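You operate a simulated robot arm through the tools that you are given. There is no shell and no other tool.

Carry out the task below with a simulated two-armed robot. There is one attempt and no reset: what you move stays moved.

JOB
Switch the tripped breaker back on and restore the mains.
Fine: mains off and tried dead before the cabinet opens; shut it again.

Only the result counts: the job must be done as asked and must still hold three seconds after the hand-in. Knocking over, shifting, dropping, spilling or breaking anything else fails it.

ROBOT AND FRAMES
Two 7-joint arms with two-finger grippers on one trunk, on a base that moves. Base frame: it is fixed to the floor where the robot stands at the start and does not move with it; the origin is under the middle of the robot, x ahead of it, y to its left, z up. Lengths are in m, angles in rad, forces in N, time in s.
The left shoulder is at the start at [0.044, 0.17, 1.398], the right one opposite. With the tool pointing down near the work surface each hand reaches from about 0.1 to 0.64 m from the robot's upright axis, wherever it stands, measured 20 degrees to its own side. Places, roughly: cabinet door [0.6, -0.3, 1.1]; mains isolator [0.5, -0.1, 1.2]; motor dial [0.7, -0.3, 1.2]; try button [0.6, -0.1, 0.9]. Payload 2.69 kg a hand.
The tool frame of a hand sits at the grasp point between the pads (the TCP): z along the fingers, y along the line on which they close. The tips reach 0.02 m beyond it. The gripper opens to 0.1 m; its body begins 0.063 m behind the TCP.
Orientation is that of the tool frame in the base frame, as [roll, pitch, yaw] about the fixed x, y, z axes, in that order (R = Rz(yaw) Ry(pitch) Rx(roll)). With the fingers straight down and closing along the base's y, the tool's x points along the base's -x, its y along +y and its z along -z.

CONTROLS
- The arms move only by the tool arm_command. It takes "left_moves", "right_moves" or both (then of equal length, played together; a hand with none holds still); each is a list that holds one entry, the list of rows, each a list of 7 numbers: the shift along the base's x, y, z in m, then the turn, a rotation vector about the base's x, y, z in rad, then the opening in per cent of the stroke, from 0 (shut) to 100 (fully open). In form: [[[tx, ty, tz, ax, ay, az, gripper], ...]]. A call has 1 to 20 rows; each row shifts and turns the commanded pose from where the row before left it. Rows are played at 5 a second. More than 0.05 m and 0.15 rad between two rows, or a gripper value outside its range, and nothing of the call is played. Where a pose cannot be reached the arm comes as near as it can. A force on the tool above 90 N (or 10 N above the force at the start of the call, whichever is more), or a blocked arm, ends the call early, and 0.2 s more pass. Each finger travels about 0.108 m/s and halts on what it meets, pressing with about 40 N; the grip force reading is that of the motor and also rises with nothing between the fingers. The clock runs only during rows and for 0.2 s after the last one: add rows that do not move to give the fingers time. The reply holds the time, the measured pose of the TCP, the force on the tool along the base axes, the opening and the grip force, in the units named above and with some noise, with the torque about the TCP (base axes, N m) and any sound that the robot's microphone picked up.
- Cameras (640 x 400 px; columns grow to the right, rows downward): "scene" is now at [0.1655, -0.06, 1.3182]; the picture's right is [-0.63, -0.77, 0.01], its down [-0.24, 0.19, -0.95] and it looks along [0.73, -0.61, -0.31] (base axes); focal length 214 px, centre (320, 200). "left" rides on the left gripper at [0.07, 0.019, -0.099] in its tool frame; the picture's right is [-0.26, 0.97, 0.00], its down [-0.75, -0.20, -0.63] and it looks along [-0.61, -0.16, 0.78] (tool axes); focal length 230 px, centre (320, 200). "right" rides on the right gripper at [0.07, -0.019, -0.099] in its tool frame; the picture's right is [0.26, 0.97, 0.00], its down [-0.75, 0.20, -0.63] and it looks along [-0.61, 0.16, 0.78] (tool axes); focal length 230 px, centre (320, 200). There is no depth. A picture from a camera that has moved, and an enlarged one, comes with that camera's place and axes in the base frame and with its lens.
- grab_frame(camera): a new picture of that camera. No time passes.
- raise_lower(by): moves the trunk up (or, below 0, down) by that many m; the arms and the scene camera ride with it, the base frame stays. It gives what a move gives, with no picture.
- drive_base(legs): drives the robot by 1 to 6 legs, each [ahead, turn to the left] in m and rad, along the robot's own axes; the way and the turn of a leg run together, so that a leg with both is an arc; at most 1.5 m and 3.142 rad a leg. The arms and the cameras ride along, it lands a little off, and it stops where it bumps. It gives what a move gives.
- head_to(pan, tilt): turns the head with the scene camera to pan (to the left, within 1.047 rad either way) and tilt (down, from -0.506 to 1.204), counted from straight ahead of the robot. It gives what a move gives.
- inspect(camera, box): a new picture of the part [left, top, right, bottom] of that camera's present view, enlarged. No time passes.
- job_done(): hands the job in; it is judged then, once.

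Nothing tells you exact positions but the pictures and the camera data. Unless the task says otherwise, let go and move clear before handing in.

The tools are called after "Request:" as name(argument=value, ...) on one line, values as JSON. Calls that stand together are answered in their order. arm_command: Moves the arms, as the interface text tells. Its arguments: {"type":"object","properties":{"left_moves":{"type":"array","items":{"type":"array","items":{"type":"array","items":{"type":"number"}}}},"right_moves":{"type":"array","items":{"type":"array","items":{"type":"array","items":{"type":"number"}}}}},"required":[]} The other tools are called the same way: raise_lower (by) moves the trunk up or down; drive_base (legs) drives the base; head_to (pan, tilt) turns the head that bears the scene camera; grab_frame (camera) takes a picture; inspect (camera, box) takes an enlarged picture of a part of a camera's view; job_done () hands the job in.

At the start:

```text
time_s: 0.0
left_ee_pos: [0.4284, -0.0527, 0.9988]
left_tool_rot: [3.141, -0.004, 3.142]
left_force: [-0.1, 1.2, -0.9]
left_wrist_torque: [0.03, -0.02, -0.02]
left_opening: 0.0999
left_grasp_force: 0.0
right_ee_pos: [0.2595, -0.3462, 1.0001]
right_tool_rot: [-3.138, 0.001, 3.141]
right_force: [-0.6, 0.2, 0.1]
right_wrist_torque: [0.04, -0.01, -0.02]
right_opening: 0.1001
right_grasp_force: 0.0
trunk travel left (down, up): [-0.625, 0.065]
robot x, y, heading: [-0.0014, -0.0014, -0.0]
head pan, tilt (commanded): [-0.688, 0.298]
```

scene: 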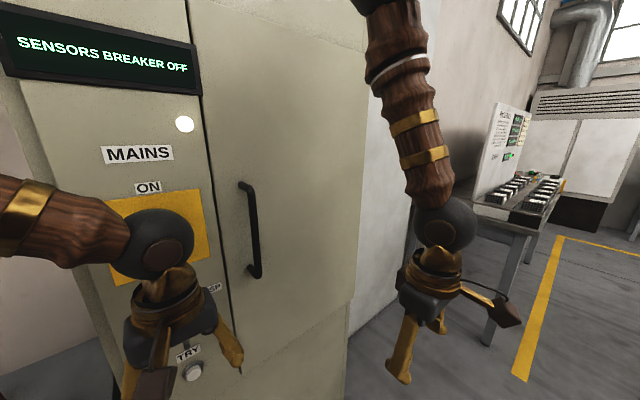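
right: 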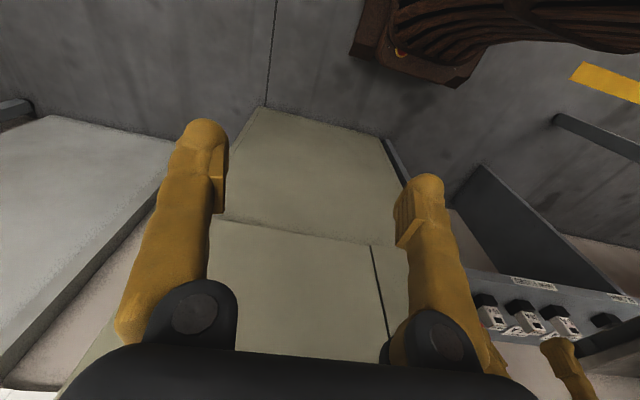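
left: 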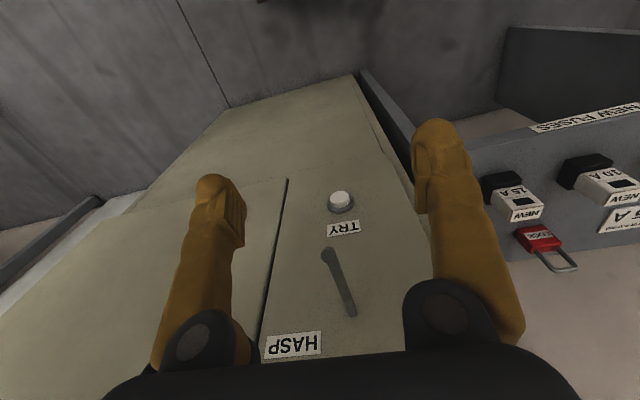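

I see a cabinet with a display reading "SENSORS BREAKER OFF", a mains switch behind the left hand, a door handle to its right, a TRY button below, and a side bench with fuses and a red lock. I'll look around with the head before moving anything.

Request:
head_to(pan=-0.2, tilt=0.3)

```text
time_s: 0.9
left_ee_pos: [0.4134, -0.0533, 1.0049]
left_tool_rot: [-3.139, 0.011, -3.141]
left_force: [-0.2, -0.6, -0.6]
left_wrist_torque: [0.03, 0.02, 0.01]
left_opening: 0.1001
left_grasp_force: 0.0
right_ee_pos: [0.2453, -0.3448, 1.0041]
right_tool_rot: [-3.138, 0.016, 3.141]
right_force: [-0.2, 0.3, -0.2]
right_wrist_torque: [-0.02, -0.02, -0.01]
right_opening: 0.1001
right_grasp_force: 0.0
trunk travel left (down, up): [-0.625, 0.065]
robot x, y, heading: [0.001, 0.0002, 0.002]
head pan, tilt (commanded): [-0.201, 0.3]
```

Request:
grab_frame(camera="scene")

Request:
grab_frame(camera="left")

Request:
grab_frame(camera="right")

```text
taken
camera scene: at [0.1853, -0.0195, 1.3177], right [-0.2, -0.98, 0.0], down [-0.31, 0.06, -0.95], along [0.93, -0.19, -0.31], focal length 214 px, centre (320, 200)
```

scene: 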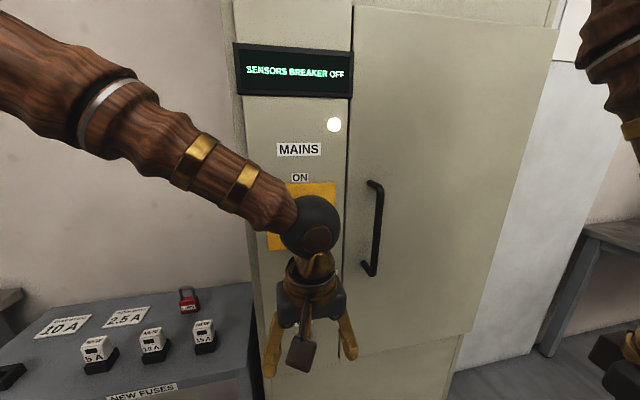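

```text
taken
camera left: at [0.3435, -0.0343, 1.1037], right [0.26, 0.97, 0.0], down [0.74, -0.2, 0.64], along [0.62, -0.16, -0.77], focal length 230 px, centre (320, 200)
```

left: 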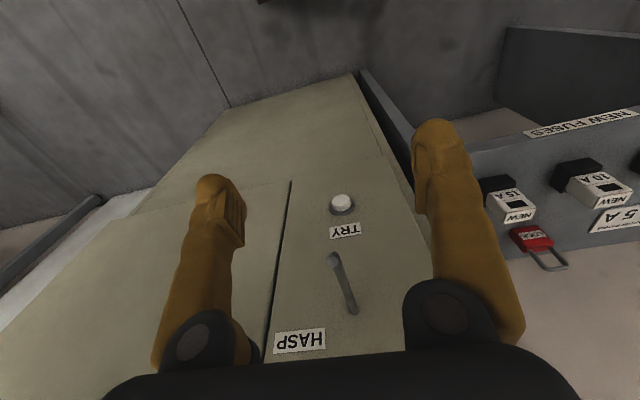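

```text
taken
camera right: at [0.174, -0.3631, 1.1032], right [-0.26, 0.97, -0.01], down [0.74, 0.2, 0.64], along [0.62, 0.16, -0.77], focal length 230 px, centre (320, 200)
```

right: 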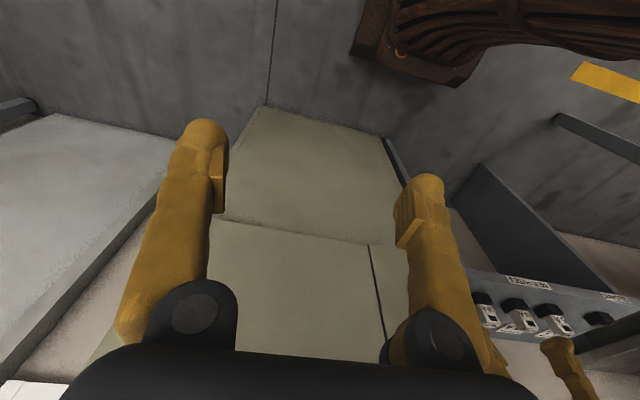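

The left hand hides the isolator, so I'll draw it back and to the left to get a clear view of the panel.

Request:
arm_command(left_moves=[[[-0.04, 0.03, 0, 0, 0, 0, 100], [-0.04, 0.04, 0, 0, 0, 0, 100], [-0.02, 0.04, 0, 0, 0, 0, 100], [0, 0.04, 0, 0, 0, 0, 100], [0, 0.04, 0, 0, 0, 0, 100], [0, 0.04, 0, 0, 0, 0, 100], [0, 0, 0, 0, 0, 0, 100]]])

```text
refused: row 2 steps farther than a row can; nothing moved
```

Request:
arm_command(left_moves=[[[-0.03, 0.03, 0, 0, 0, 0, 100], [-0.03, 0.03, 0, 0, 0, 0, 100], [-0.03, 0.03, 0, 0, 0, 0, 100], [0, 0.04, 0, 0, 0, 0, 100], [0, 0.04, 0, 0, 0, 0, 100], [0, 0.04, 0, 0, 0, 0, 100], [0, 0.04, 0, 0, 0, 0, 100], [0, 0, 0, 0, 0, 0, 100]]])

Request:
grab_frame(camera="scene")

```text
time_s: 2.7
left_ee_pos: [0.3268, 0.1947, 1.0082]
left_tool_rot: [-3.135, 0.018, -3.139]
left_force: [-0.7, 1.0, -1.3]
left_wrist_torque: [0.02, 0.02, -0.01]
left_opening: 0.0999
left_grasp_force: 0.1
right_ee_pos: [0.2461, -0.3453, 1.0044]
right_tool_rot: [-3.14, 0.016, 3.14]
right_force: [-0.2, 0.0, -0.1]
right_wrist_torque: [0.01, -0.04, -0.01]
right_opening: 0.1
right_grasp_force: 0.1
trunk travel left (down, up): [-0.625, 0.065]
robot x, y, heading: [-0.0012, 0.0015, -0.001]
head pan, tilt (commanded): [-0.201, 0.3]
```

```text
taken
camera scene: at [0.1849, -0.0199, 1.3177], right [-0.2, -0.98, 0.0], down [-0.31, 0.06, -0.95], along [0.93, -0.19, -0.31], focal length 214 px, centre (320, 200)
```

scene: 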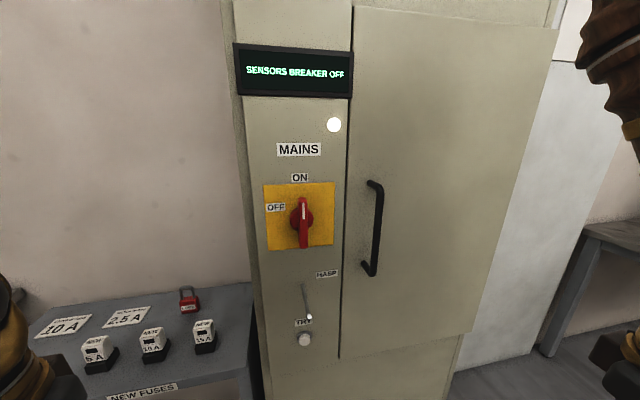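

Request:
inspect(camera="scene", box=[230, 90, 390, 190])

Request:
inspect(camera="scene", box=[240, 170, 400, 270])

Request:
inspect(camera="scene", box=[240, 260, 400, 360])

Request:
inspect(camera="scene", box=[20, 270, 228, 400])

```text
4.00 times, centred on (310, 140) of scene
camera zoom: at [0.1849, -0.0199, 1.3177], right [-0.2, -0.98, 0.0], down [-0.31, 0.06, -0.95], along [0.93, -0.19, -0.31], focal length 858 px, centre (360, 440)
```

zoom: 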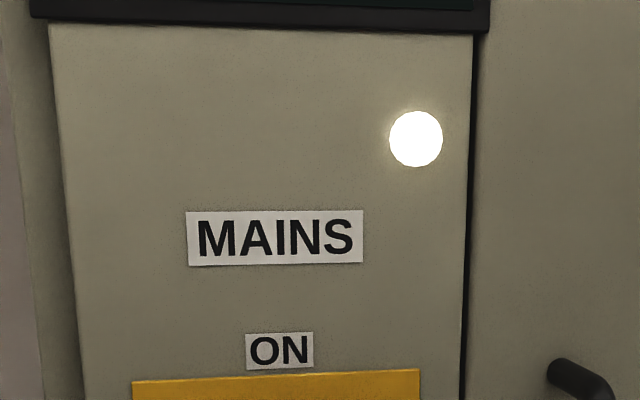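

```text
4.00 times, centred on (320, 220) of scene
camera zoom: at [0.1849, -0.0199, 1.3177], right [-0.2, -0.98, 0.0], down [-0.31, 0.06, -0.95], along [0.93, -0.19, -0.31], focal length 858 px, centre (320, 120)
```

zoom: 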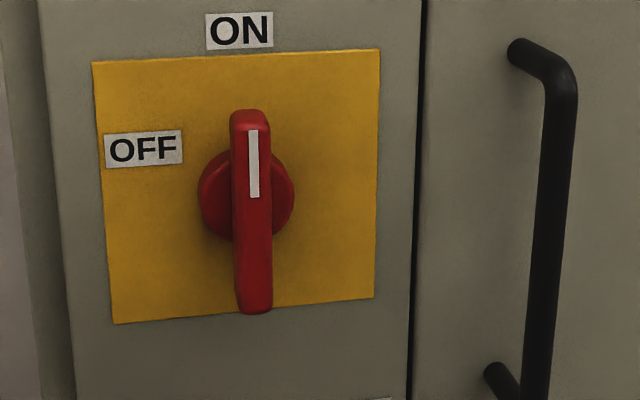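

```text
4.00 times, centred on (320, 310) of scene
camera zoom: at [0.1849, -0.0199, 1.3177], right [-0.2, -0.98, 0.0], down [-0.31, 0.06, -0.95], along [0.93, -0.19, -0.31], focal length 858 px, centre (320, -240)
```

zoom: 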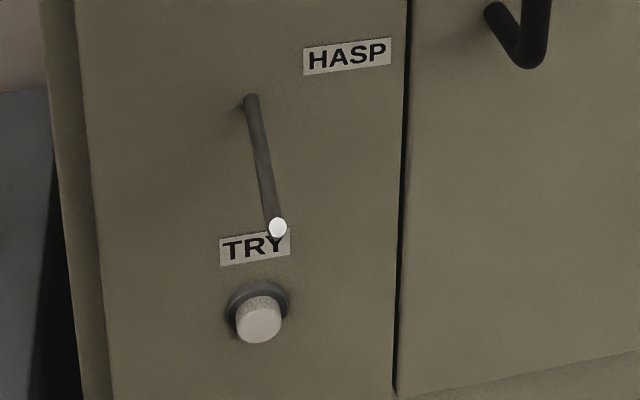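

```text
3.08 times, centred on (124, 335) of scene
camera zoom: at [0.1849, -0.0199, 1.3177], right [-0.2, -0.98, 0.0], down [-0.31, 0.06, -0.95], along [0.93, -0.19, -0.31], focal length 660 px, centre (923, -215)
```

zoom: 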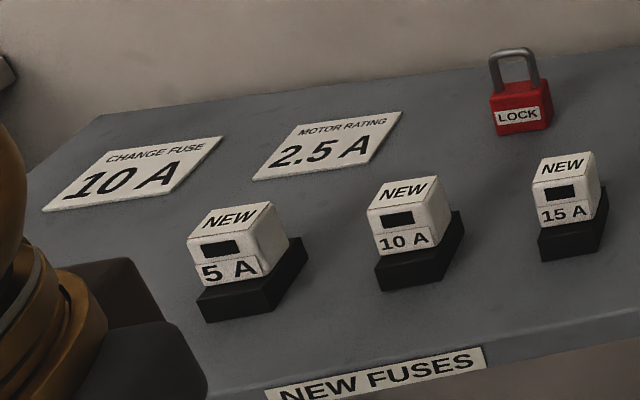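

The isolator stands ON (handle upright), OFF is to its left, with a hasp rod and the TRY button beneath. I'll look at the board on the far right, then change the camera height for a stereo fix.

Request:
head_to(pan=-1.0, tilt=0.2)

Request:
grab_frame(camera="scene")

Request:
inspect(camera="scene", box=[320, 60, 560, 210])

```text
time_s: 3.9
left_ee_pos: [0.3267, 0.1951, 1.0076]
left_tool_rot: [-3.137, 0.018, -3.141]
left_force: [-0.1, -0.8, -0.2]
left_wrist_torque: [0.02, -0.03, 0.0]
left_opening: 0.1001
left_grasp_force: 0.0
right_ee_pos: [0.2445, -0.3446, 1.0054]
right_tool_rot: [-3.138, 0.017, 3.14]
right_force: [0.3, 1.2, 0.1]
right_wrist_torque: [-0.02, 0.0, -0.02]
right_opening: 0.1001
right_grasp_force: 0.0
trunk travel left (down, up): [-0.625, 0.065]
robot x, y, heading: [-0.0006, 0.0, 0.001]
head pan, tilt (commanded): [-1.0, 0.201]
```

```text
taken
camera scene: at [0.1439, -0.079, 1.3277], right [-0.84, -0.54, 0.01], down [-0.12, 0.17, -0.98], along [0.53, -0.82, -0.21], focal length 214 px, centre (320, 200)
```

scene: 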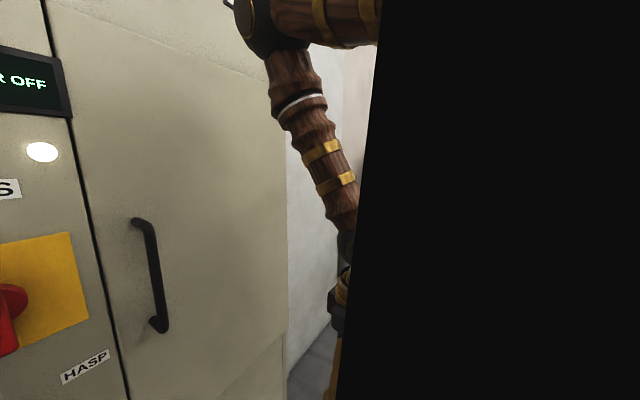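

```text
2.67 times, centred on (440, 135) of scene
camera zoom: at [0.1439, -0.079, 1.3277], right [-0.84, -0.54, 0.01], down [-0.12, 0.17, -0.98], along [0.53, -0.82, -0.21], focal length 572 px, centre (0, 373)
```

zoom: 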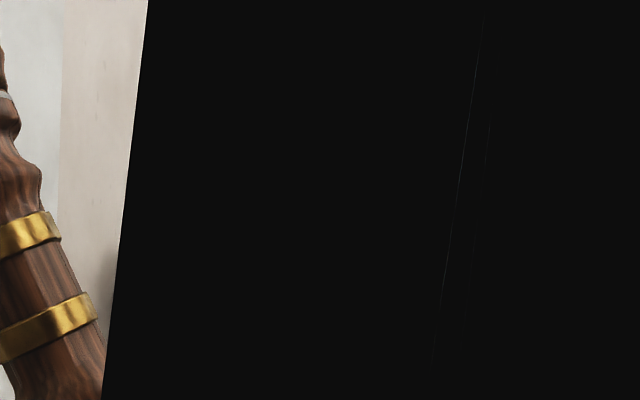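

Request:
head_to(pan=-0.69, tilt=0.3)

Request:
inspect(camera="scene", box=[440, 80, 640, 240])

Request:
raise_lower(by=-0.3)

Request:
grab_frame(camera="scene")

```text
time_s: 4.7
left_ee_pos: [0.3266, 0.1949, 1.0081]
left_tool_rot: [-3.136, 0.018, -3.141]
left_force: [0.6, 0.4, -0.3]
left_wrist_torque: [-0.02, 0.01, 0.03]
left_opening: 0.1
left_grasp_force: 0.0
right_ee_pos: [0.2462, -0.3455, 1.0047]
right_tool_rot: [-3.139, 0.017, 3.137]
right_force: [0.5, -0.2, 0.9]
right_wrist_torque: [0.0, 0.01, -0.01]
right_opening: 0.0999
right_grasp_force: 0.1
trunk travel left (down, up): [-0.625, 0.065]
robot x, y, heading: [-0.0009, -0.0011, 0.005]
head pan, tilt (commanded): [-0.689, 0.3]
```

```text
2.50 times, centred on (540, 160) of scene
camera zoom: at [0.1653, -0.0602, 1.3181], right [-0.64, -0.77, 0.01], down [-0.24, 0.19, -0.95], along [0.73, -0.61, -0.31], focal length 536 px, centre (-230, 300)
```

zoom: 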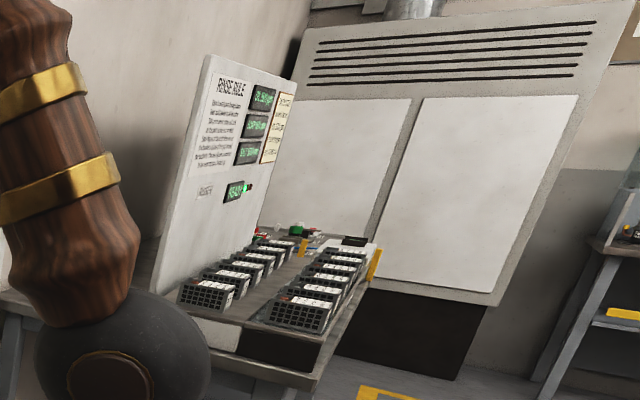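

```text
time_s: 7.7
left_ee_pos: [0.3259, 0.1957, 0.7077]
left_tool_rot: [-3.14, 0.016, 3.141]
left_force: [0.4, -0.8, 0.3]
left_wrist_torque: [-0.02, 0.0, 0.03]
left_opening: 0.1003
left_grasp_force: 0.0
right_ee_pos: [0.244, -0.345, 0.7044]
right_tool_rot: [-3.139, 0.015, 3.141]
right_force: [-0.4, 0.3, 1.3]
right_wrist_torque: [-0.03, 0.03, 0.03]
right_opening: 0.1
right_grasp_force: 0.1
trunk travel left (down, up): [-0.325, 0.365]
robot x, y, heading: [0.0021, -0.0022, -0.003]
head pan, tilt (commanded): [-0.689, 0.3]
```

```text
taken
camera scene: at [0.1601, -0.0601, 1.0182], right [-0.64, -0.77, 0.01], down [-0.24, 0.19, -0.95], along [0.73, -0.61, -0.31], focal length 214 px, centre (320, 200)
```

scene: 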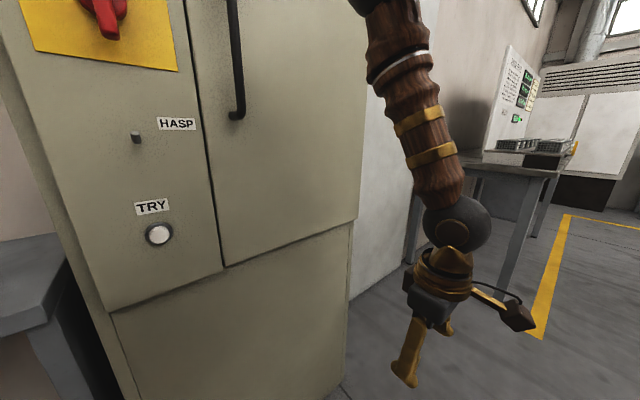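

I'm now at a lower camera height; I'll look straight at the panel from here to triangulate.

Request:
head_to(pan=-0.2, tilt=0.0)

Request:
grab_frame(camera="scene")

```text
time_s: 8.6
left_ee_pos: [0.3252, 0.1956, 0.7073]
left_tool_rot: [-3.139, 0.017, -3.14]
left_force: [0.5, 0.2, 0.0]
left_wrist_torque: [0.02, -0.03, 0.0]
left_opening: 0.0998
left_grasp_force: 0.0
right_ee_pos: [0.2442, -0.3453, 0.7047]
right_tool_rot: [-3.141, 0.016, 3.139]
right_force: [0.6, -0.9, 0.5]
right_wrist_torque: [0.0, 0.01, -0.02]
right_opening: 0.1
right_grasp_force: 0.1
trunk travel left (down, up): [-0.325, 0.365]
robot x, y, heading: [0.0032, -0.0014, -0.002]
head pan, tilt (commanded): [-0.201, 0.0]
```

```text
taken
camera scene: at [0.1768, -0.0187, 1.0455], right [-0.2, -0.98, 0.0], down [-0.02, 0.0, -1.0], along [0.98, -0.2, -0.02], focal length 214 px, centre (320, 200)
```

scene: 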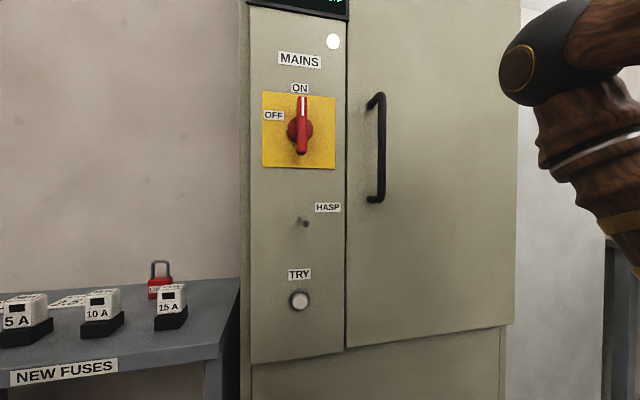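

Request:
inspect(camera="scene", box=[240, 80, 400, 180])

Request:
inspect(camera="scene", box=[270, 190, 430, 290])

Request:
inspect(camera="scene", box=[230, 250, 390, 350])

```text
4.00 times, centred on (320, 130) of scene
camera zoom: at [0.1768, -0.0187, 1.0455], right [-0.2, -0.98, 0.0], down [-0.02, 0.0, -1.0], along [0.98, -0.2, -0.02], focal length 858 px, centre (320, 480)
```

zoom: 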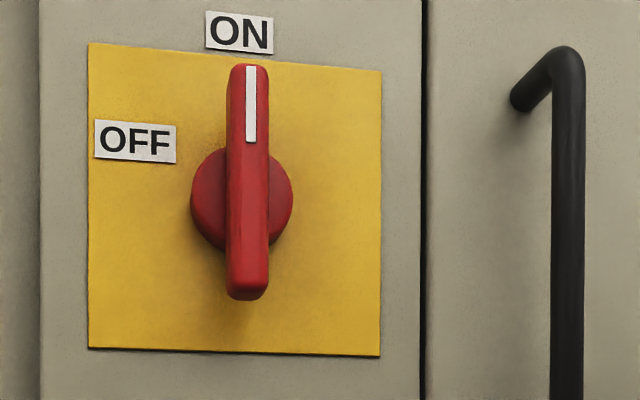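

```text
4.00 times, centred on (350, 240) of scene
camera zoom: at [0.1768, -0.0187, 1.0455], right [-0.2, -0.98, 0.0], down [-0.02, 0.0, -1.0], along [0.98, -0.2, -0.02], focal length 858 px, centre (200, 40)
```

zoom: 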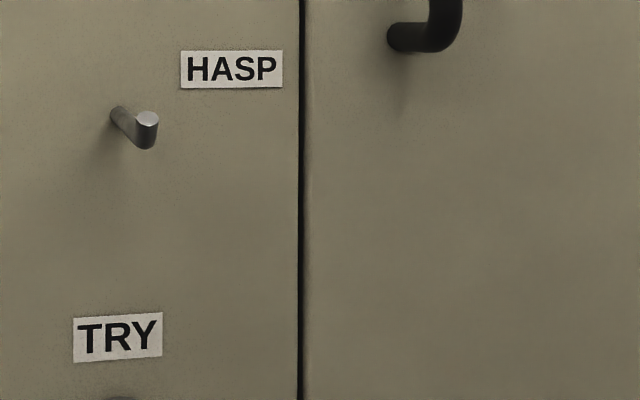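

```text
4.00 times, centred on (310, 300) of scene
camera zoom: at [0.1768, -0.0187, 1.0455], right [-0.2, -0.98, 0.0], down [-0.02, 0.0, -1.0], along [0.98, -0.2, -0.02], focal length 858 px, centre (360, -200)
```

zoom: 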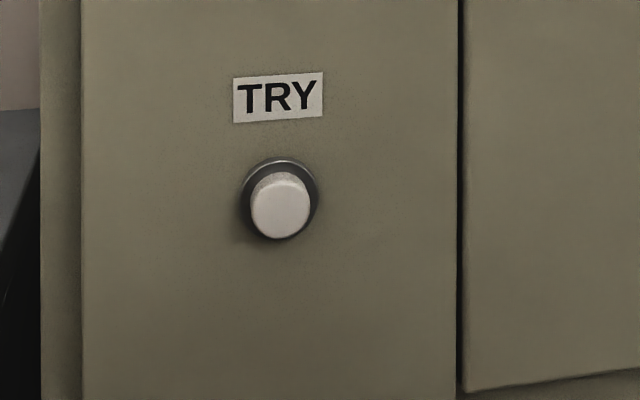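

The fixes put the panel face at x≈0.56, the isolator axis at (y −0.060, z 1.161) with its handle front at x≈0.52, the TRY button at about (0.55, −0.058, 0.861) and the door handle bar at (0.52, −0.20, z 1.04–1.22). Next I turn the left hand so its fingers point forward, standing off in front of the isolator.

Request:
arm_command(left_moves=[[[0.003, -0.018, 0.036, 0, -0.1428, 0, 100], [0.003, -0.018, 0.036, 0, -0.1428, 0, 100], [0.003, -0.018, 0.036, 0, -0.1428, 0, 100], [0.003, -0.018, 0.036, 0, -0.1428, 0, 100], [0.003, -0.018, 0.036, 0, -0.1428, 0, 100], [0.003, -0.018, 0.036, 0, -0.1428, 0, 100], [0.003, -0.018, 0.036, 0, -0.1428, 0, 100], [0.003, -0.018, 0.036, 0, -0.1428, 0, 100], [0.003, -0.018, 0.036, 0, -0.1428, 0, 100], [0.003, -0.018, 0.036, 0, -0.1428, 0, 100], [0.003, -0.018, 0.036, 0, -0.1428, 0, 100], [0, 0, 0, 0, 0, 0, 100]]])

Request:
grab_frame(camera="scene")

Request:
grab_frame(camera="left")

```text
time_s: 10.6
left_ee_pos: [0.3964, 0.1145, 1.0356]
left_tool_rot: [2.748, 1.353, 2.989]
left_force: [0.5, 0.7, 0.1]
left_wrist_torque: [0.0, 0.0, 0.02]
left_opening: 0.1002
left_grasp_force: 0.0
left hand out of reach, approached as far as the arm can: row 4, 5, 6
right_ee_pos: [0.2315, -0.3444, 0.7109]
right_tool_rot: [-3.139, 0.033, 3.138]
right_force: [-0.2, 0.6, 0.1]
right_wrist_torque: [-0.01, -0.06, 0.0]
right_opening: 0.0999
right_grasp_force: 0.1
trunk travel left (down, up): [-0.325, 0.365]
robot x, y, heading: [-0.0027, 0.0011, -0.0]
head pan, tilt (commanded): [-0.201, 0.0]
stopped in row 9 (left hand): the arm was blocked; the commanded pose is now the measured one
```

```text
taken
camera scene: at [0.1649, -0.0342, 1.0599], right [-0.41, -0.91, 0.01], down [0.13, -0.07, -0.99], along [0.9, -0.4, 0.14], focal length 214 px, centre (320, 200)
```

scene: 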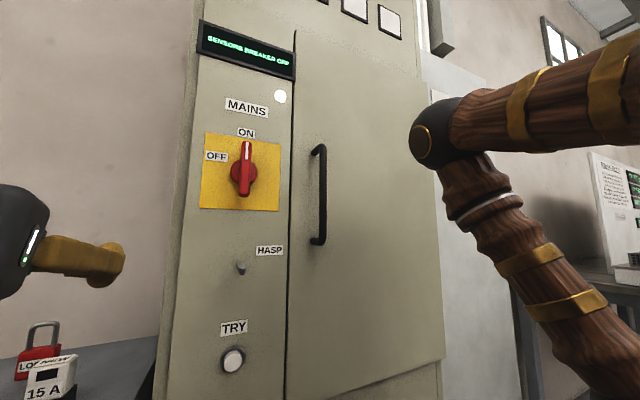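

```text
taken
camera left: at [0.2831, 0.1118, 0.9895], right [-0.17, 0.93, 0.33], down [-0.39, -0.37, 0.84], along [0.9, 0.01, 0.43], focal length 230 px, centre (320, 200)
```

left: 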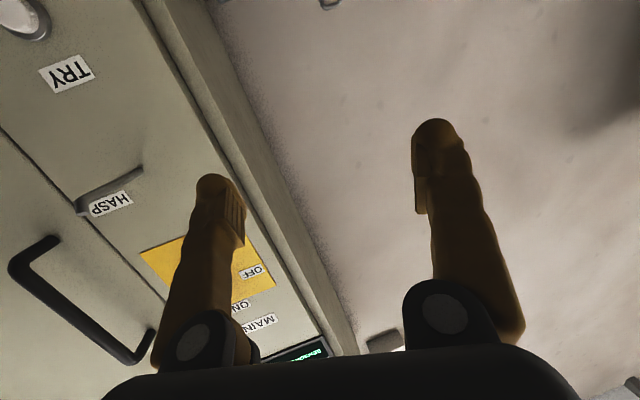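

The left wrist has brushed the head, since with the trunk low the head sits at hand height. I'll back the hand away to the left and forward, then raise the trunk again.

Request:
arm_command(left_moves=[[[0.01, 0.03, -0.01, 0, 0, 0, 100], [0.01, 0.03, -0.01, 0, 0, 0, 100], [0.01, 0.03, -0.01, 0, 0, 0, 100], [0, 0.03, -0.01, 0, 0, 0, 100], [0, 0, 0, 0, 0, 0, 100]]])

Request:
grab_frame(camera="scene")

```text
time_s: 11.8
left_ee_pos: [0.4483, 0.1932, 0.9862]
left_tool_rot: [2.851, 1.347, 3.03]
left_force: [-0.6, 0.3, 0.2]
left_wrist_torque: [-0.03, -0.01, -0.01]
left_opening: 0.0999
left_grasp_force: 0.2
left hand out of reach, approached as far as the arm can: row 1, 2, 3, 4
right_ee_pos: [0.2337, -0.345, 0.7095]
right_tool_rot: [-3.14, 0.031, 3.139]
right_force: [-0.3, -0.1, -0.4]
right_wrist_torque: [-0.01, -0.02, 0.0]
right_opening: 0.1
right_grasp_force: 0.0
trunk travel left (down, up): [-0.325, 0.365]
robot x, y, heading: [-0.0017, 0.0014, -0.004]
head pan, tilt (commanded): [-0.201, 0.0]
```

```text
taken
camera scene: at [0.1766, -0.0188, 1.0456], right [-0.2, -0.98, 0.0], down [-0.02, 0.0, -1.0], along [0.98, -0.2, -0.02], focal length 214 px, centre (320, 200)
```

scene: 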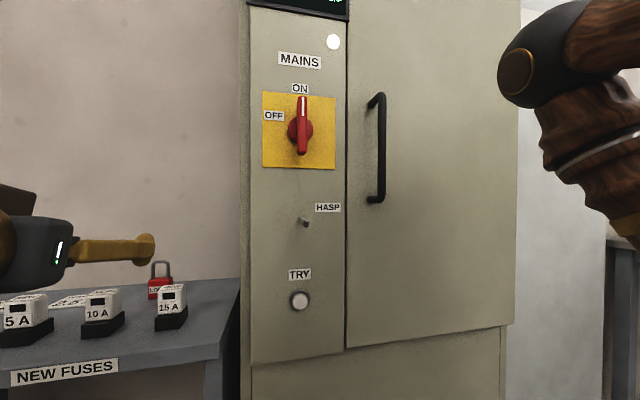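

Request:
raise_lower(by=0.3)

Request:
head_to(pan=-0.2, tilt=0.3)

Request:
grab_frame(camera="scene")

```text
time_s: 14.8
left_ee_pos: [0.4542, 0.1921, 1.289]
left_tool_rot: [2.866, 1.36, 3.047]
left_force: [0.1, 0.4, -1.0]
left_wrist_torque: [0.01, 0.0, -0.02]
left_opening: 0.0999
left_grasp_force: 0.2
right_ee_pos: [0.235, -0.3451, 1.0092]
right_tool_rot: [-3.137, 0.032, 3.14]
right_force: [0.2, 0.0, -0.7]
right_wrist_torque: [0.0, 0.0, 0.04]
right_opening: 0.1
right_grasp_force: 0.0
trunk travel left (down, up): [-0.625, 0.065]
robot x, y, heading: [-0.0006, 0.002, -0.0]
head pan, tilt (commanded): [-0.201, 0.0]
```

```text
time_s: 15.6
left_ee_pos: [0.453, 0.1914, 1.2892]
left_tool_rot: [2.866, 1.359, 3.046]
left_force: [0.3, 0.6, 0.4]
left_wrist_torque: [0.03, 0.02, -0.01]
left_opening: 0.1001
left_grasp_force: 0.0
right_ee_pos: [0.2344, -0.3452, 1.0088]
right_tool_rot: [-3.139, 0.033, 3.141]
right_force: [0.3, -0.1, -0.3]
right_wrist_torque: [0.01, -0.02, 0.03]
right_opening: 0.0997
right_grasp_force: 0.1
trunk travel left (down, up): [-0.625, 0.065]
robot x, y, heading: [-0.0004, 0.0022, -0.001]
head pan, tilt (commanded): [-0.201, 0.3]
```

```text
taken
camera scene: at [0.1847, -0.0194, 1.3178], right [-0.2, -0.98, 0.0], down [-0.31, 0.06, -0.95], along [0.93, -0.19, -0.31], focal length 214 px, centre (320, 200)
```

scene: 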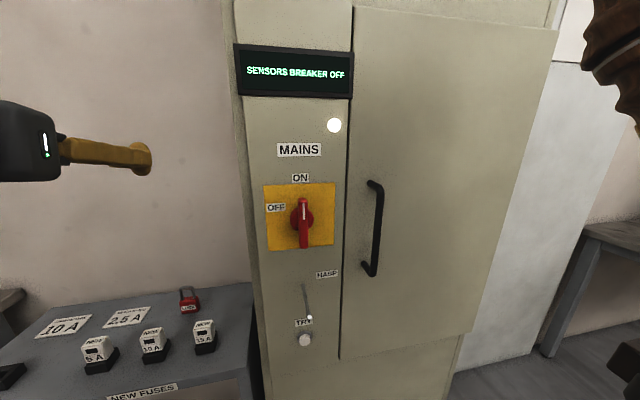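

The head is free and the hand is now at panel height. I'll square up the left hand (fingers +x, closing along y), lower it to isolator height and bring it across, keeping the tips clear of the handle.

Request:
arm_command(left_moves=[[[0.0, 0, -0.04, -0.0127, -0.0687, -0.0593, 100], [0.0, 0, -0.04, -0.0127, -0.0687, -0.0593, 100], [0.005, 0, -0.04, -0.0127, -0.0687, -0.0593, 100], [0.005, -0.03, -0.01, 0, 0, 0, 100], [0, -0.03, 0, 0, 0, 0, 100], [0, 0, 0, 0, 0, 0, 100]]])

Request:
grab_frame(camera="scene")

```text
time_s: 17.0
left_ee_pos: [0.4554, 0.1339, 1.1558]
left_tool_rot: [2.647, 1.544, 2.651]
left_force: [-0.4, -0.6, 1.0]
left_wrist_torque: [-0.01, 0.01, -0.02]
left_opening: 0.1002
left_grasp_force: 0.2
right_ee_pos: [0.2353, -0.3449, 1.01]
right_tool_rot: [-3.136, 0.031, 3.139]
right_force: [-0.6, -0.6, -0.6]
right_wrist_torque: [0.03, 0.03, 0.01]
right_opening: 0.0999
right_grasp_force: 0.1
trunk travel left (down, up): [-0.625, 0.065]
robot x, y, heading: [0.0001, -0.0034, 0.004]
head pan, tilt (commanded): [-0.201, 0.3]
```

```text
taken
camera scene: at [0.185, -0.0191, 1.3177], right [-0.2, -0.98, 0.0], down [-0.31, 0.06, -0.95], along [0.93, -0.19, -0.31], focal length 214 px, centre (320, 200)
```

scene: 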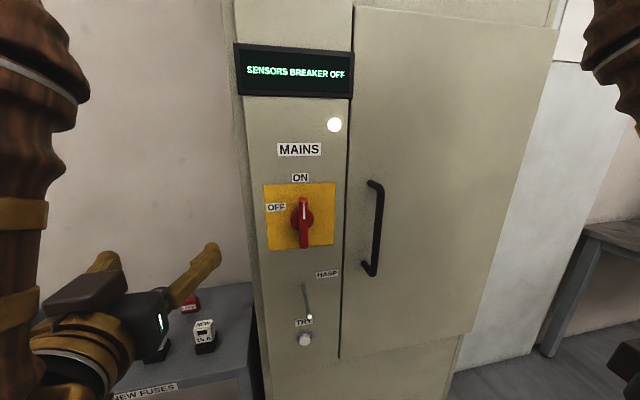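

Request:
arm_command(left_moves=[[[0.003, -0.039, 0.001, 0, 0, 0, 100], [0.003, -0.039, 0.001, 0, 0, 0, 100], [0.002, -0.039, 0.001, 0, 0, 0, 100], [0.0, -0.039, 0.001, 0, 0, 0, 100], [0, -0.038, 0.001, 0, 0, 0, 100], [0, 0, 0, 0, 0, 0, 100]]])

Request:
grab_frame(camera="scene")

Request:
grab_frame(camera="left")

```text
time_s: 18.4
left_ee_pos: [0.4701, -0.0484, 1.1615]
left_tool_rot: [2.783, 1.547, 2.816]
left_force: [0.5, -0.5, 0.0]
left_wrist_torque: [-0.03, 0.03, -0.03]
left_opening: 0.0998
left_grasp_force: 0.1
right_ee_pos: [0.2338, -0.3456, 1.0091]
right_tool_rot: [-3.138, 0.032, 3.139]
right_force: [0.8, -0.5, 0.4]
right_wrist_torque: [-0.01, 0.02, 0.01]
right_opening: 0.0999
right_grasp_force: 0.1
trunk travel left (down, up): [-0.625, 0.065]
robot x, y, heading: [0.0007, -0.0037, -0.003]
head pan, tilt (commanded): [-0.201, 0.3]
```

```text
taken
camera scene: at [0.1847, -0.0189, 1.3178], right [-0.2, -0.98, 0.0], down [-0.31, 0.06, -0.95], along [0.93, -0.19, -0.31], focal length 214 px, centre (320, 200)
```

scene: 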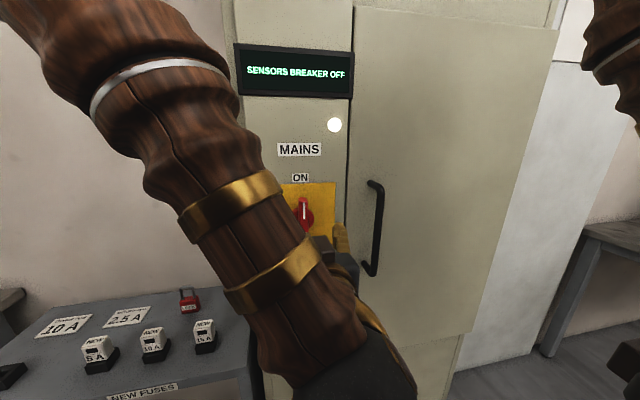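

```text
taken
camera left: at [0.3699, -0.0328, 1.0947], right [-0.02, 0.96, 0.27], down [-0.61, -0.23, 0.76], along [0.8, -0.14, 0.59], focal length 230 px, centre (320, 200)
```

left: 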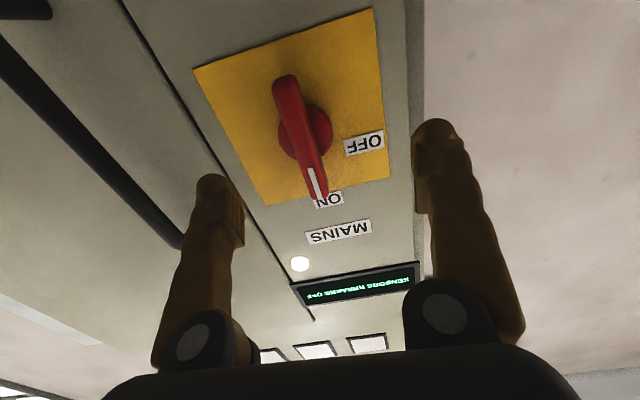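

The hand is squared up in front of the isolator. Before gripping, I'll test in free air whether the wrist can make the −90° turn about x that takes the handle from ON to OFF.

Request:
arm_command(left_moves=[[[0, -0.011, 0, -0.1428, 0, 0, 100], [0, 0, 0, -0.1428, 0, 0, 100], [0, 0, 0, -0.1428, 0, 0, 100], [0, 0, 0, -0.1428, 0, 0, 100], [0, 0, 0, -0.1428, 0, 0, 100], [0, 0, 0, -0.1428, 0, 0, 100], [0, 0, 0, -0.1428, 0, 0, 100], [0, 0, 0, -0.1428, 0, 0, 100], [0, 0, 0, -0.1428, 0, 0, 100], [0, 0, 0, -0.1428, 0, 0, 100], [0, 0, 0, -0.1428, 0, 0, 100], [0, 0, 0, 0, 0, 0, 100]]])

Request:
grab_frame(camera="left")

Request:
grab_frame(camera="scene")

```text
time_s: 21.0
left_ee_pos: [0.4634, -0.0708, 1.1594]
left_tool_rot: [-1.574, 0.01, -1.594]
left_force: [-0.6, -0.2, -0.4]
left_wrist_torque: [0.03, 0.0, -0.03]
left_opening: 0.1
left_grasp_force: 0.0
right_ee_pos: [0.2358, -0.346, 1.0107]
right_tool_rot: [-3.137, 0.032, 3.139]
right_force: [-0.7, 0.4, -0.5]
right_wrist_torque: [0.0, 0.01, 0.0]
right_opening: 0.1
right_grasp_force: 0.0
trunk travel left (down, up): [-0.625, 0.065]
robot x, y, heading: [0.0018, 0.0011, 0.002]
head pan, tilt (commanded): [-0.201, 0.3]
```

```text
taken
camera left: at [0.3626, -0.1372, 1.1413], right [0.0, 0.27, -0.96], down [-0.61, 0.76, 0.21], along [0.79, 0.59, 0.17], focal length 230 px, centre (320, 200)
```

left: 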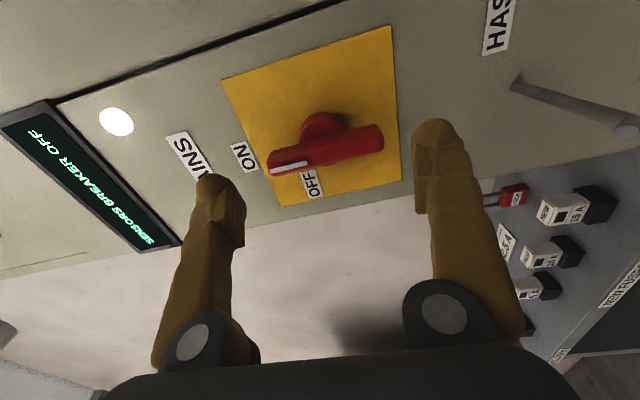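

```text
taken
camera scene: at [0.1848, -0.0195, 1.3178], right [-0.2, -0.98, 0.0], down [-0.31, 0.06, -0.95], along [0.93, -0.19, -0.31], focal length 214 px, centre (320, 200)
```

scene: 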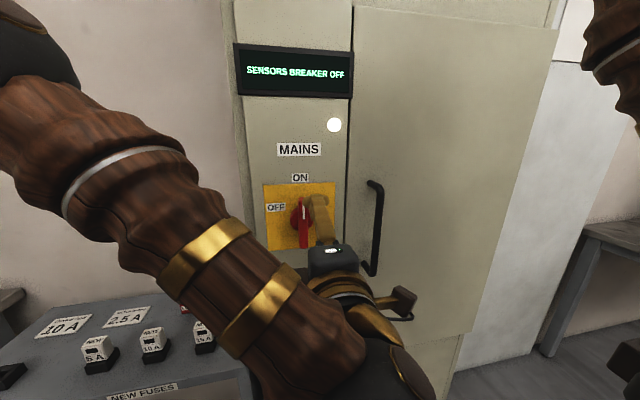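

The full −90° turn is within reach. I'll turn back to the upright grip and line up on the handle.

Request:
arm_command(left_moves=[[[0, 0, 0, 0.1428, 0, 0, 100], [0, 0, 0, 0.1428, 0, 0, 100], [0, 0, 0, 0.1428, 0, 0, 100], [0, 0, 0, 0.1428, 0, 0, 100], [0, 0, 0, 0.1428, 0, 0, 100], [0, 0, 0, 0.1428, 0, 0, 100], [0, 0, 0, 0.1428, 0, 0, 100], [0, 0, 0, 0.1428, 0, 0, 100], [0, 0, 0, 0.1428, 0, 0, 100], [0, 0, 0, 0.1428, 0, 0, 100], [0, 0, 0, 0.1428, 0, 0, 100], [0, 0, 0, 0, 0, 0, 100], [0, 0, 0, 0, 0, 0, 100]]])

Request:
grab_frame(camera="left")

```text
time_s: 23.8
left_ee_pos: [0.4703, -0.0594, 1.1612]
left_tool_rot: [2.762, 1.547, 2.793]
left_force: [0.3, 0.6, -0.9]
left_wrist_torque: [0.02, 0.02, -0.01]
left_opening: 0.0997
left_grasp_force: 0.1
right_ee_pos: [0.2353, -0.3451, 1.0104]
right_tool_rot: [-3.138, 0.029, 3.139]
right_force: [-1.1, 0.0, 0.8]
right_wrist_torque: [-0.01, -0.01, 0.01]
right_opening: 0.1002
right_grasp_force: 0.1
trunk travel left (down, up): [-0.625, 0.065]
robot x, y, heading: [-0.0033, -0.0013, 0.003]
head pan, tilt (commanded): [-0.201, 0.3]
```

```text
taken
camera left: at [0.37, -0.0435, 1.0945], right [-0.02, 0.96, 0.27], down [-0.61, -0.23, 0.76], along [0.8, -0.14, 0.59], focal length 230 px, centre (320, 200)
```

left: 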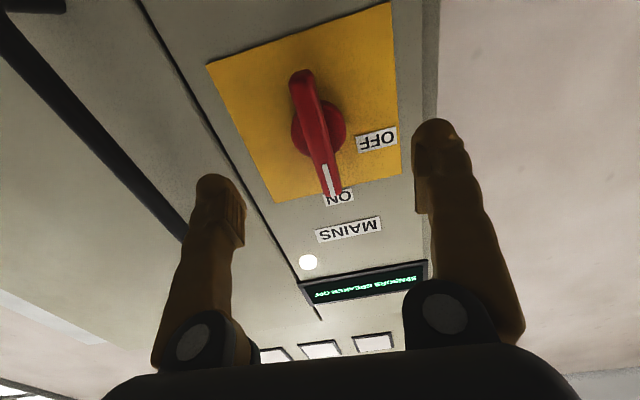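

TCP is at (0.470, −0.059, 1.161), in line with the handle axis. I advance 5 cm and close on the handle.

Request:
arm_command(left_moves=[[[0.018, 0, 0, 0, 0, 0, 100], [0.018, 0, 0, 0, 0, 0, 100], [0.015, 0, 0, 0, 0, 0, 100], [0, 0, 0, 0, 0, 0, 100]]])

Request:
grab_frame(camera="left")

```text
time_s: 24.8
left_ee_pos: [0.5228, -0.061, 1.1623]
left_tool_rot: [2.77, 1.546, 2.798]
left_force: [-1.2, 0.2, 0.1]
left_wrist_torque: [-0.01, -0.01, 0.01]
left_opening: 0.0998
left_grasp_force: 0.1
right_ee_pos: [0.2348, -0.3459, 1.0089]
right_tool_rot: [-3.137, 0.03, 3.14]
right_force: [-0.3, -0.6, 1.1]
right_wrist_torque: [-0.03, -0.01, -0.02]
right_opening: 0.1001
right_grasp_force: 0.0
trunk travel left (down, up): [-0.625, 0.065]
robot x, y, heading: [0.0019, 0.0025, 0.0]
head pan, tilt (commanded): [-0.201, 0.3]
```

```text
taken
camera left: at [0.4209, -0.0434, 1.0951], right [-0.02, 0.96, 0.27], down [-0.61, -0.22, 0.76], along [0.79, -0.15, 0.59], focal length 230 px, centre (320, 200)
```

left: 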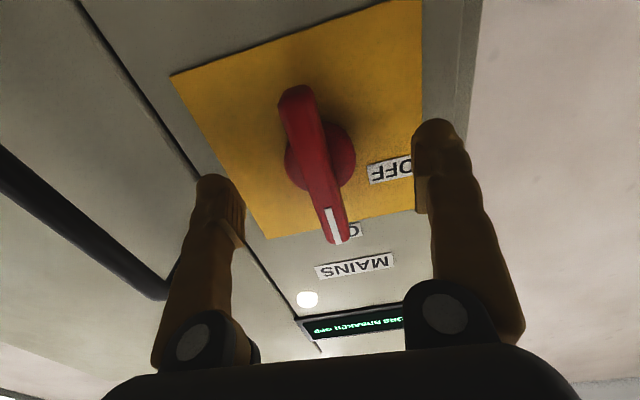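

Request:
arm_command(left_moves=[[[0, 0, 0, 0, 0, 0, 50], [0, 0, 0, 0, 0, 0, 10], [0, 0, 0, 0, 0, 0, 0], [0, 0, 0, 0, 0, 0, 0], [0, 0, 0, 0, 0, 0, 0]]])

Request:
grab_frame(camera="left")

```text
time_s: 26.0
left_ee_pos: [0.5219, -0.0605, 1.1616]
left_tool_rot: [2.769, 1.547, 2.799]
left_force: [3.5, 2.0, 4.4]
left_wrist_torque: [-0.11, 0.21, -0.01]
left_opening: 0.0152
left_grasp_force: 41.2
right_ee_pos: [0.235, -0.3453, 1.0083]
right_tool_rot: [-3.138, 0.031, 3.14]
right_force: [0.5, 0.6, -0.1]
right_wrist_torque: [-0.01, 0.0, 0.02]
right_opening: 0.1002
right_grasp_force: 0.0
trunk travel left (down, up): [-0.625, 0.065]
robot x, y, heading: [-0.0003, 0.0005, -0.004]
head pan, tilt (commanded): [-0.201, 0.3]
```

```text
taken
camera left: at [0.4211, -0.0428, 1.0947], right [-0.02, 0.96, 0.27], down [-0.61, -0.22, 0.76], along [0.79, -0.15, 0.59], focal length 230 px, centre (320, 200)
```

left: 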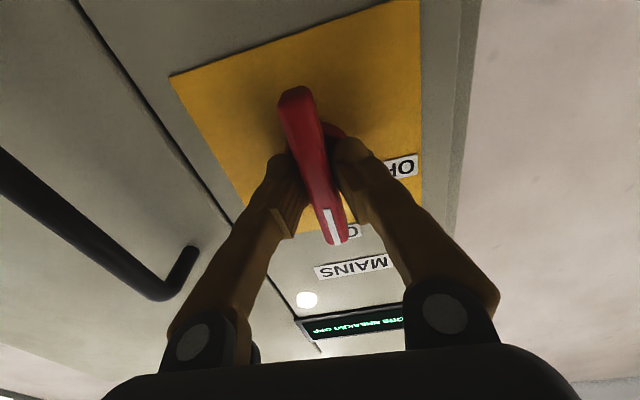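

The handle is gripped (15 mm, 41 N). Turning it 90° towards OFF now.

Request:
arm_command(left_moves=[[[0, 0.001, 0, -0.1428, 0, 0, 0], [0, 0.001, 0, -0.1428, 0, 0, 0], [0, 0.001, 0, -0.1428, 0, 0, 0], [0, 0.001, 0, -0.1428, 0, 0, 0], [0.001, 0.001, 0, -0.1428, 0, 0, 0], [0.001, 0.001, 0, -0.1428, 0, 0, 0], [0.001, 0.001, 0, -0.1428, 0, 0, 0], [0.001, 0.001, 0, -0.1428, 0, 0, 0], [0.001, 0.001, 0, -0.1428, 0, 0, 0], [0.001, 0.001, 0, -0.1428, 0, 0, 0], [0.001, 0.001, 0, -0.1428, 0, 0, 0], [0, 0, 0, 0, 0, 0, 0], [0, 0, 0, 0, 0, 0, 0]]])

Request:
grab_frame(camera="left")

Request:
grab_frame(camera="scene")

```text
time_s: 28.8
left_ee_pos: [0.5172, -0.0625, 1.1603]
left_tool_rot: [-1.576, 0.011, -1.6]
left_force: [-21.2, -3.6, -0.5]
left_wrist_torque: [-0.05, 0.02, -1.02]
left_opening: 0.0149
left_grasp_force: 41.3
right_ee_pos: [0.2322, -0.3458, 1.01]
right_tool_rot: [-3.139, 0.034, 3.141]
right_force: [-0.1, 0.8, 0.4]
right_wrist_torque: [-0.01, -0.03, 0.02]
right_opening: 0.0999
right_grasp_force: 0.0
trunk travel left (down, up): [-0.625, 0.065]
robot x, y, heading: [-0.0013, 0.0008, -0.004]
head pan, tilt (commanded): [-0.201, 0.3]
```

```text
taken
camera left: at [0.4162, -0.1275, 1.1418], right [0.0, 0.27, -0.96], down [-0.61, 0.77, 0.21], along [0.8, 0.58, 0.17], focal length 230 px, centre (320, 200)
```

left: 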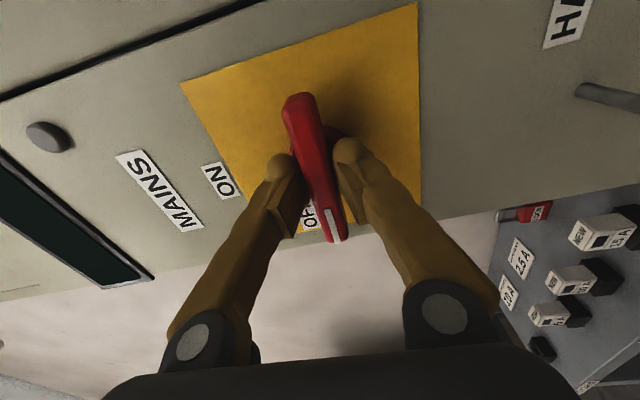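

```text
taken
camera scene: at [0.1811, -0.0201, 1.3182], right [-0.2, -0.98, 0.0], down [-0.3, 0.06, -0.95], along [0.93, -0.19, -0.31], focal length 214 px, centre (320, 200)
```

scene: 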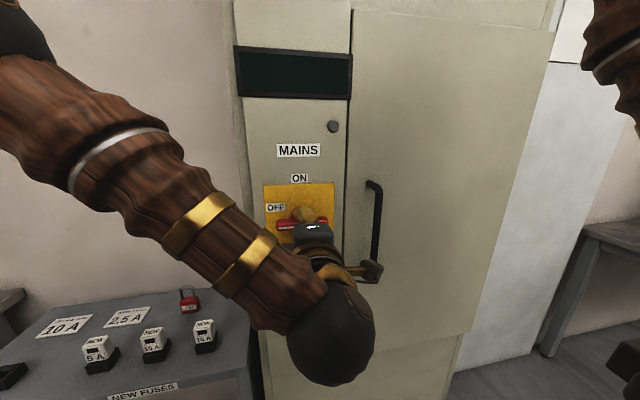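

The mains is off: lamp and display are both dark. I release the handle and back straight out.

Request:
arm_command(left_moves=[[[0, 0, 0, 0, 0, 0, 30], [0, 0, 0, 0, 0, 0, 70], [0, 0, 0, 0, 0, 0, 100], [0, 0, 0, 0, 0, 0, 100], [-0.02, 0, 0, 0, 0, 0, 100], [-0.025, 0, 0, 0, 0, 0, 100], [-0.025, 0, 0, 0, 0, 0, 100], [0, 0, 0, 0, 0, 0, 100]]])

Request:
grab_frame(camera="left")

Request:
grab_frame(camera="scene")

```text
time_s: 30.6
left_ee_pos: [0.4515, -0.0577, 1.1606]
left_tool_rot: [-1.574, 0.013, -1.592]
left_force: [-0.1, 0.1, 0.0]
left_wrist_torque: [-0.03, 0.0, 0.0]
left_opening: 0.1001
left_grasp_force: 0.0
right_ee_pos: [0.2348, -0.3454, 1.0098]
right_tool_rot: [-3.137, 0.032, 3.14]
right_force: [-0.1, 1.2, 0.5]
right_wrist_torque: [-0.02, -0.04, 0.0]
right_opening: 0.0997
right_grasp_force: 0.0
trunk travel left (down, up): [-0.625, 0.065]
robot x, y, heading: [0.0018, 0.0032, -0.002]
head pan, tilt (commanded): [-0.201, 0.3]
```

```text
taken
camera left: at [0.3501, -0.1251, 1.1422], right [0.0, 0.27, -0.96], down [-0.61, 0.76, 0.21], along [0.79, 0.59, 0.17], focal length 230 px, centre (320, 200)
```

left: 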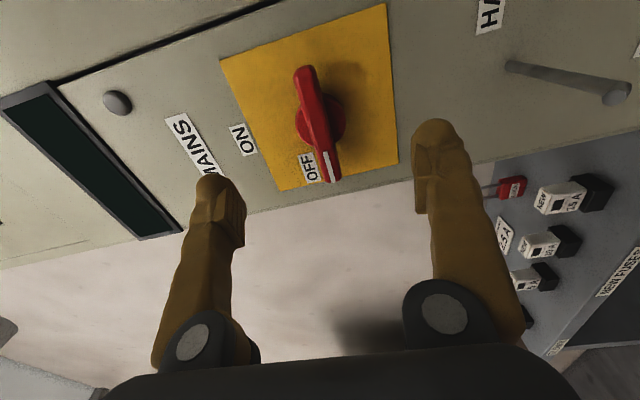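

```text
taken
camera scene: at [0.1851, -0.0194, 1.3177], right [-0.2, -0.98, 0.0], down [-0.31, 0.06, -0.95], along [0.93, -0.19, -0.31], focal length 214 px, centre (320, 200)
```

scene: 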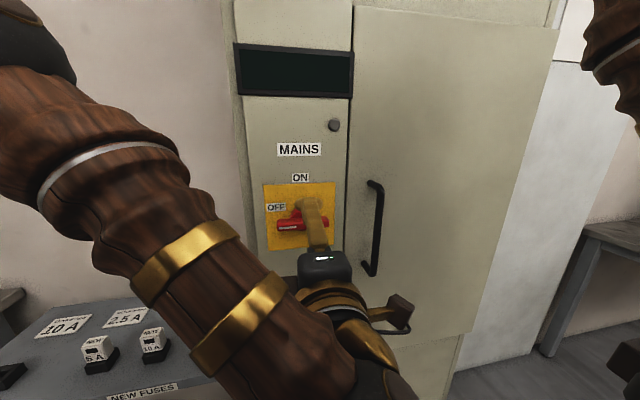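

The handle rests at OFF. The hasp pin sticks out to about x=0.47 at z≈1.01, so I'll close the gripper, go round it on the left and down to TRY height.

Request:
arm_command(left_moves=[[[-0.01, 0.04, 0, 0, 0, 0, 60], [-0.01, 0.04, 0, 0, 0, 0, 20], [0, 0.045, 0, 0, 0, 0, 0], [0, 0, -0.045, 0, 0, 0, 0], [0, 0, -0.045, 0, 0, 0, 0], [0, 0, -0.045, 0, 0, 0, 0], [0, 0, -0.045, 0, 0, 0, 0], [0, 0, -0.045, 0, 0, 0, 0], [0, 0, -0.045, 0, 0, 0, 0], [0, 0, -0.03, 0, 0, 0, 0], [0, 0, 0, 0, 0, 0, 0]]])

Request:
grab_frame(camera="left")

Request:
grab_frame(camera="scene")

```text
time_s: 33.0
left_ee_pos: [0.4323, 0.0651, 0.8593]
left_tool_rot: [-1.576, 0.013, -1.593]
left_force: [0.3, 0.6, -0.3]
left_wrist_torque: [0.01, -0.01, -0.01]
left_opening: 0.0001
left_grasp_force: 29.2
right_ee_pos: [0.2349, -0.3456, 1.0093]
right_tool_rot: [-3.138, 0.031, 3.14]
right_force: [0.2, -0.2, -0.1]
right_wrist_torque: [0.03, 0.01, 0.01]
right_opening: 0.1002
right_grasp_force: 0.0
trunk travel left (down, up): [-0.625, 0.065]
robot x, y, heading: [-0.0016, 0.0002, -0.0]
head pan, tilt (commanded): [-0.201, 0.3]
```

```text
taken
camera left: at [0.3321, -0.0012, 0.8408], right [0.0, 0.27, -0.96], down [-0.61, 0.76, 0.21], along [0.79, 0.59, 0.17], focal length 230 px, centre (320, 200)
```

left: 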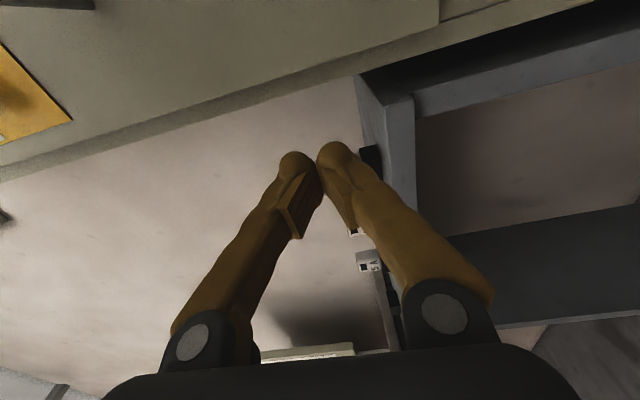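

```text
taken
camera scene: at [0.1851, -0.0196, 1.3177], right [-0.2, -0.98, 0.0], down [-0.31, 0.06, -0.95], along [0.93, -0.19, -0.31], focal length 214 px, centre (320, 200)
```

scene: 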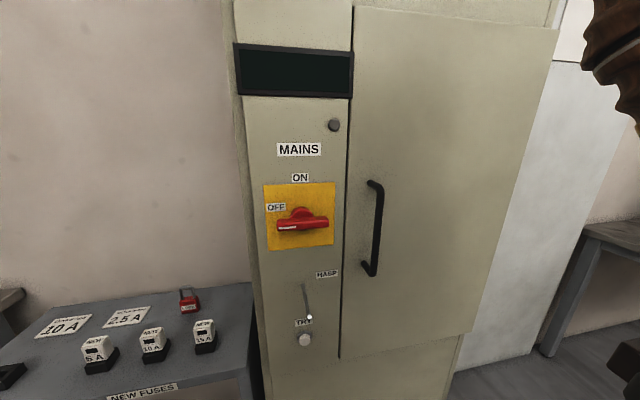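

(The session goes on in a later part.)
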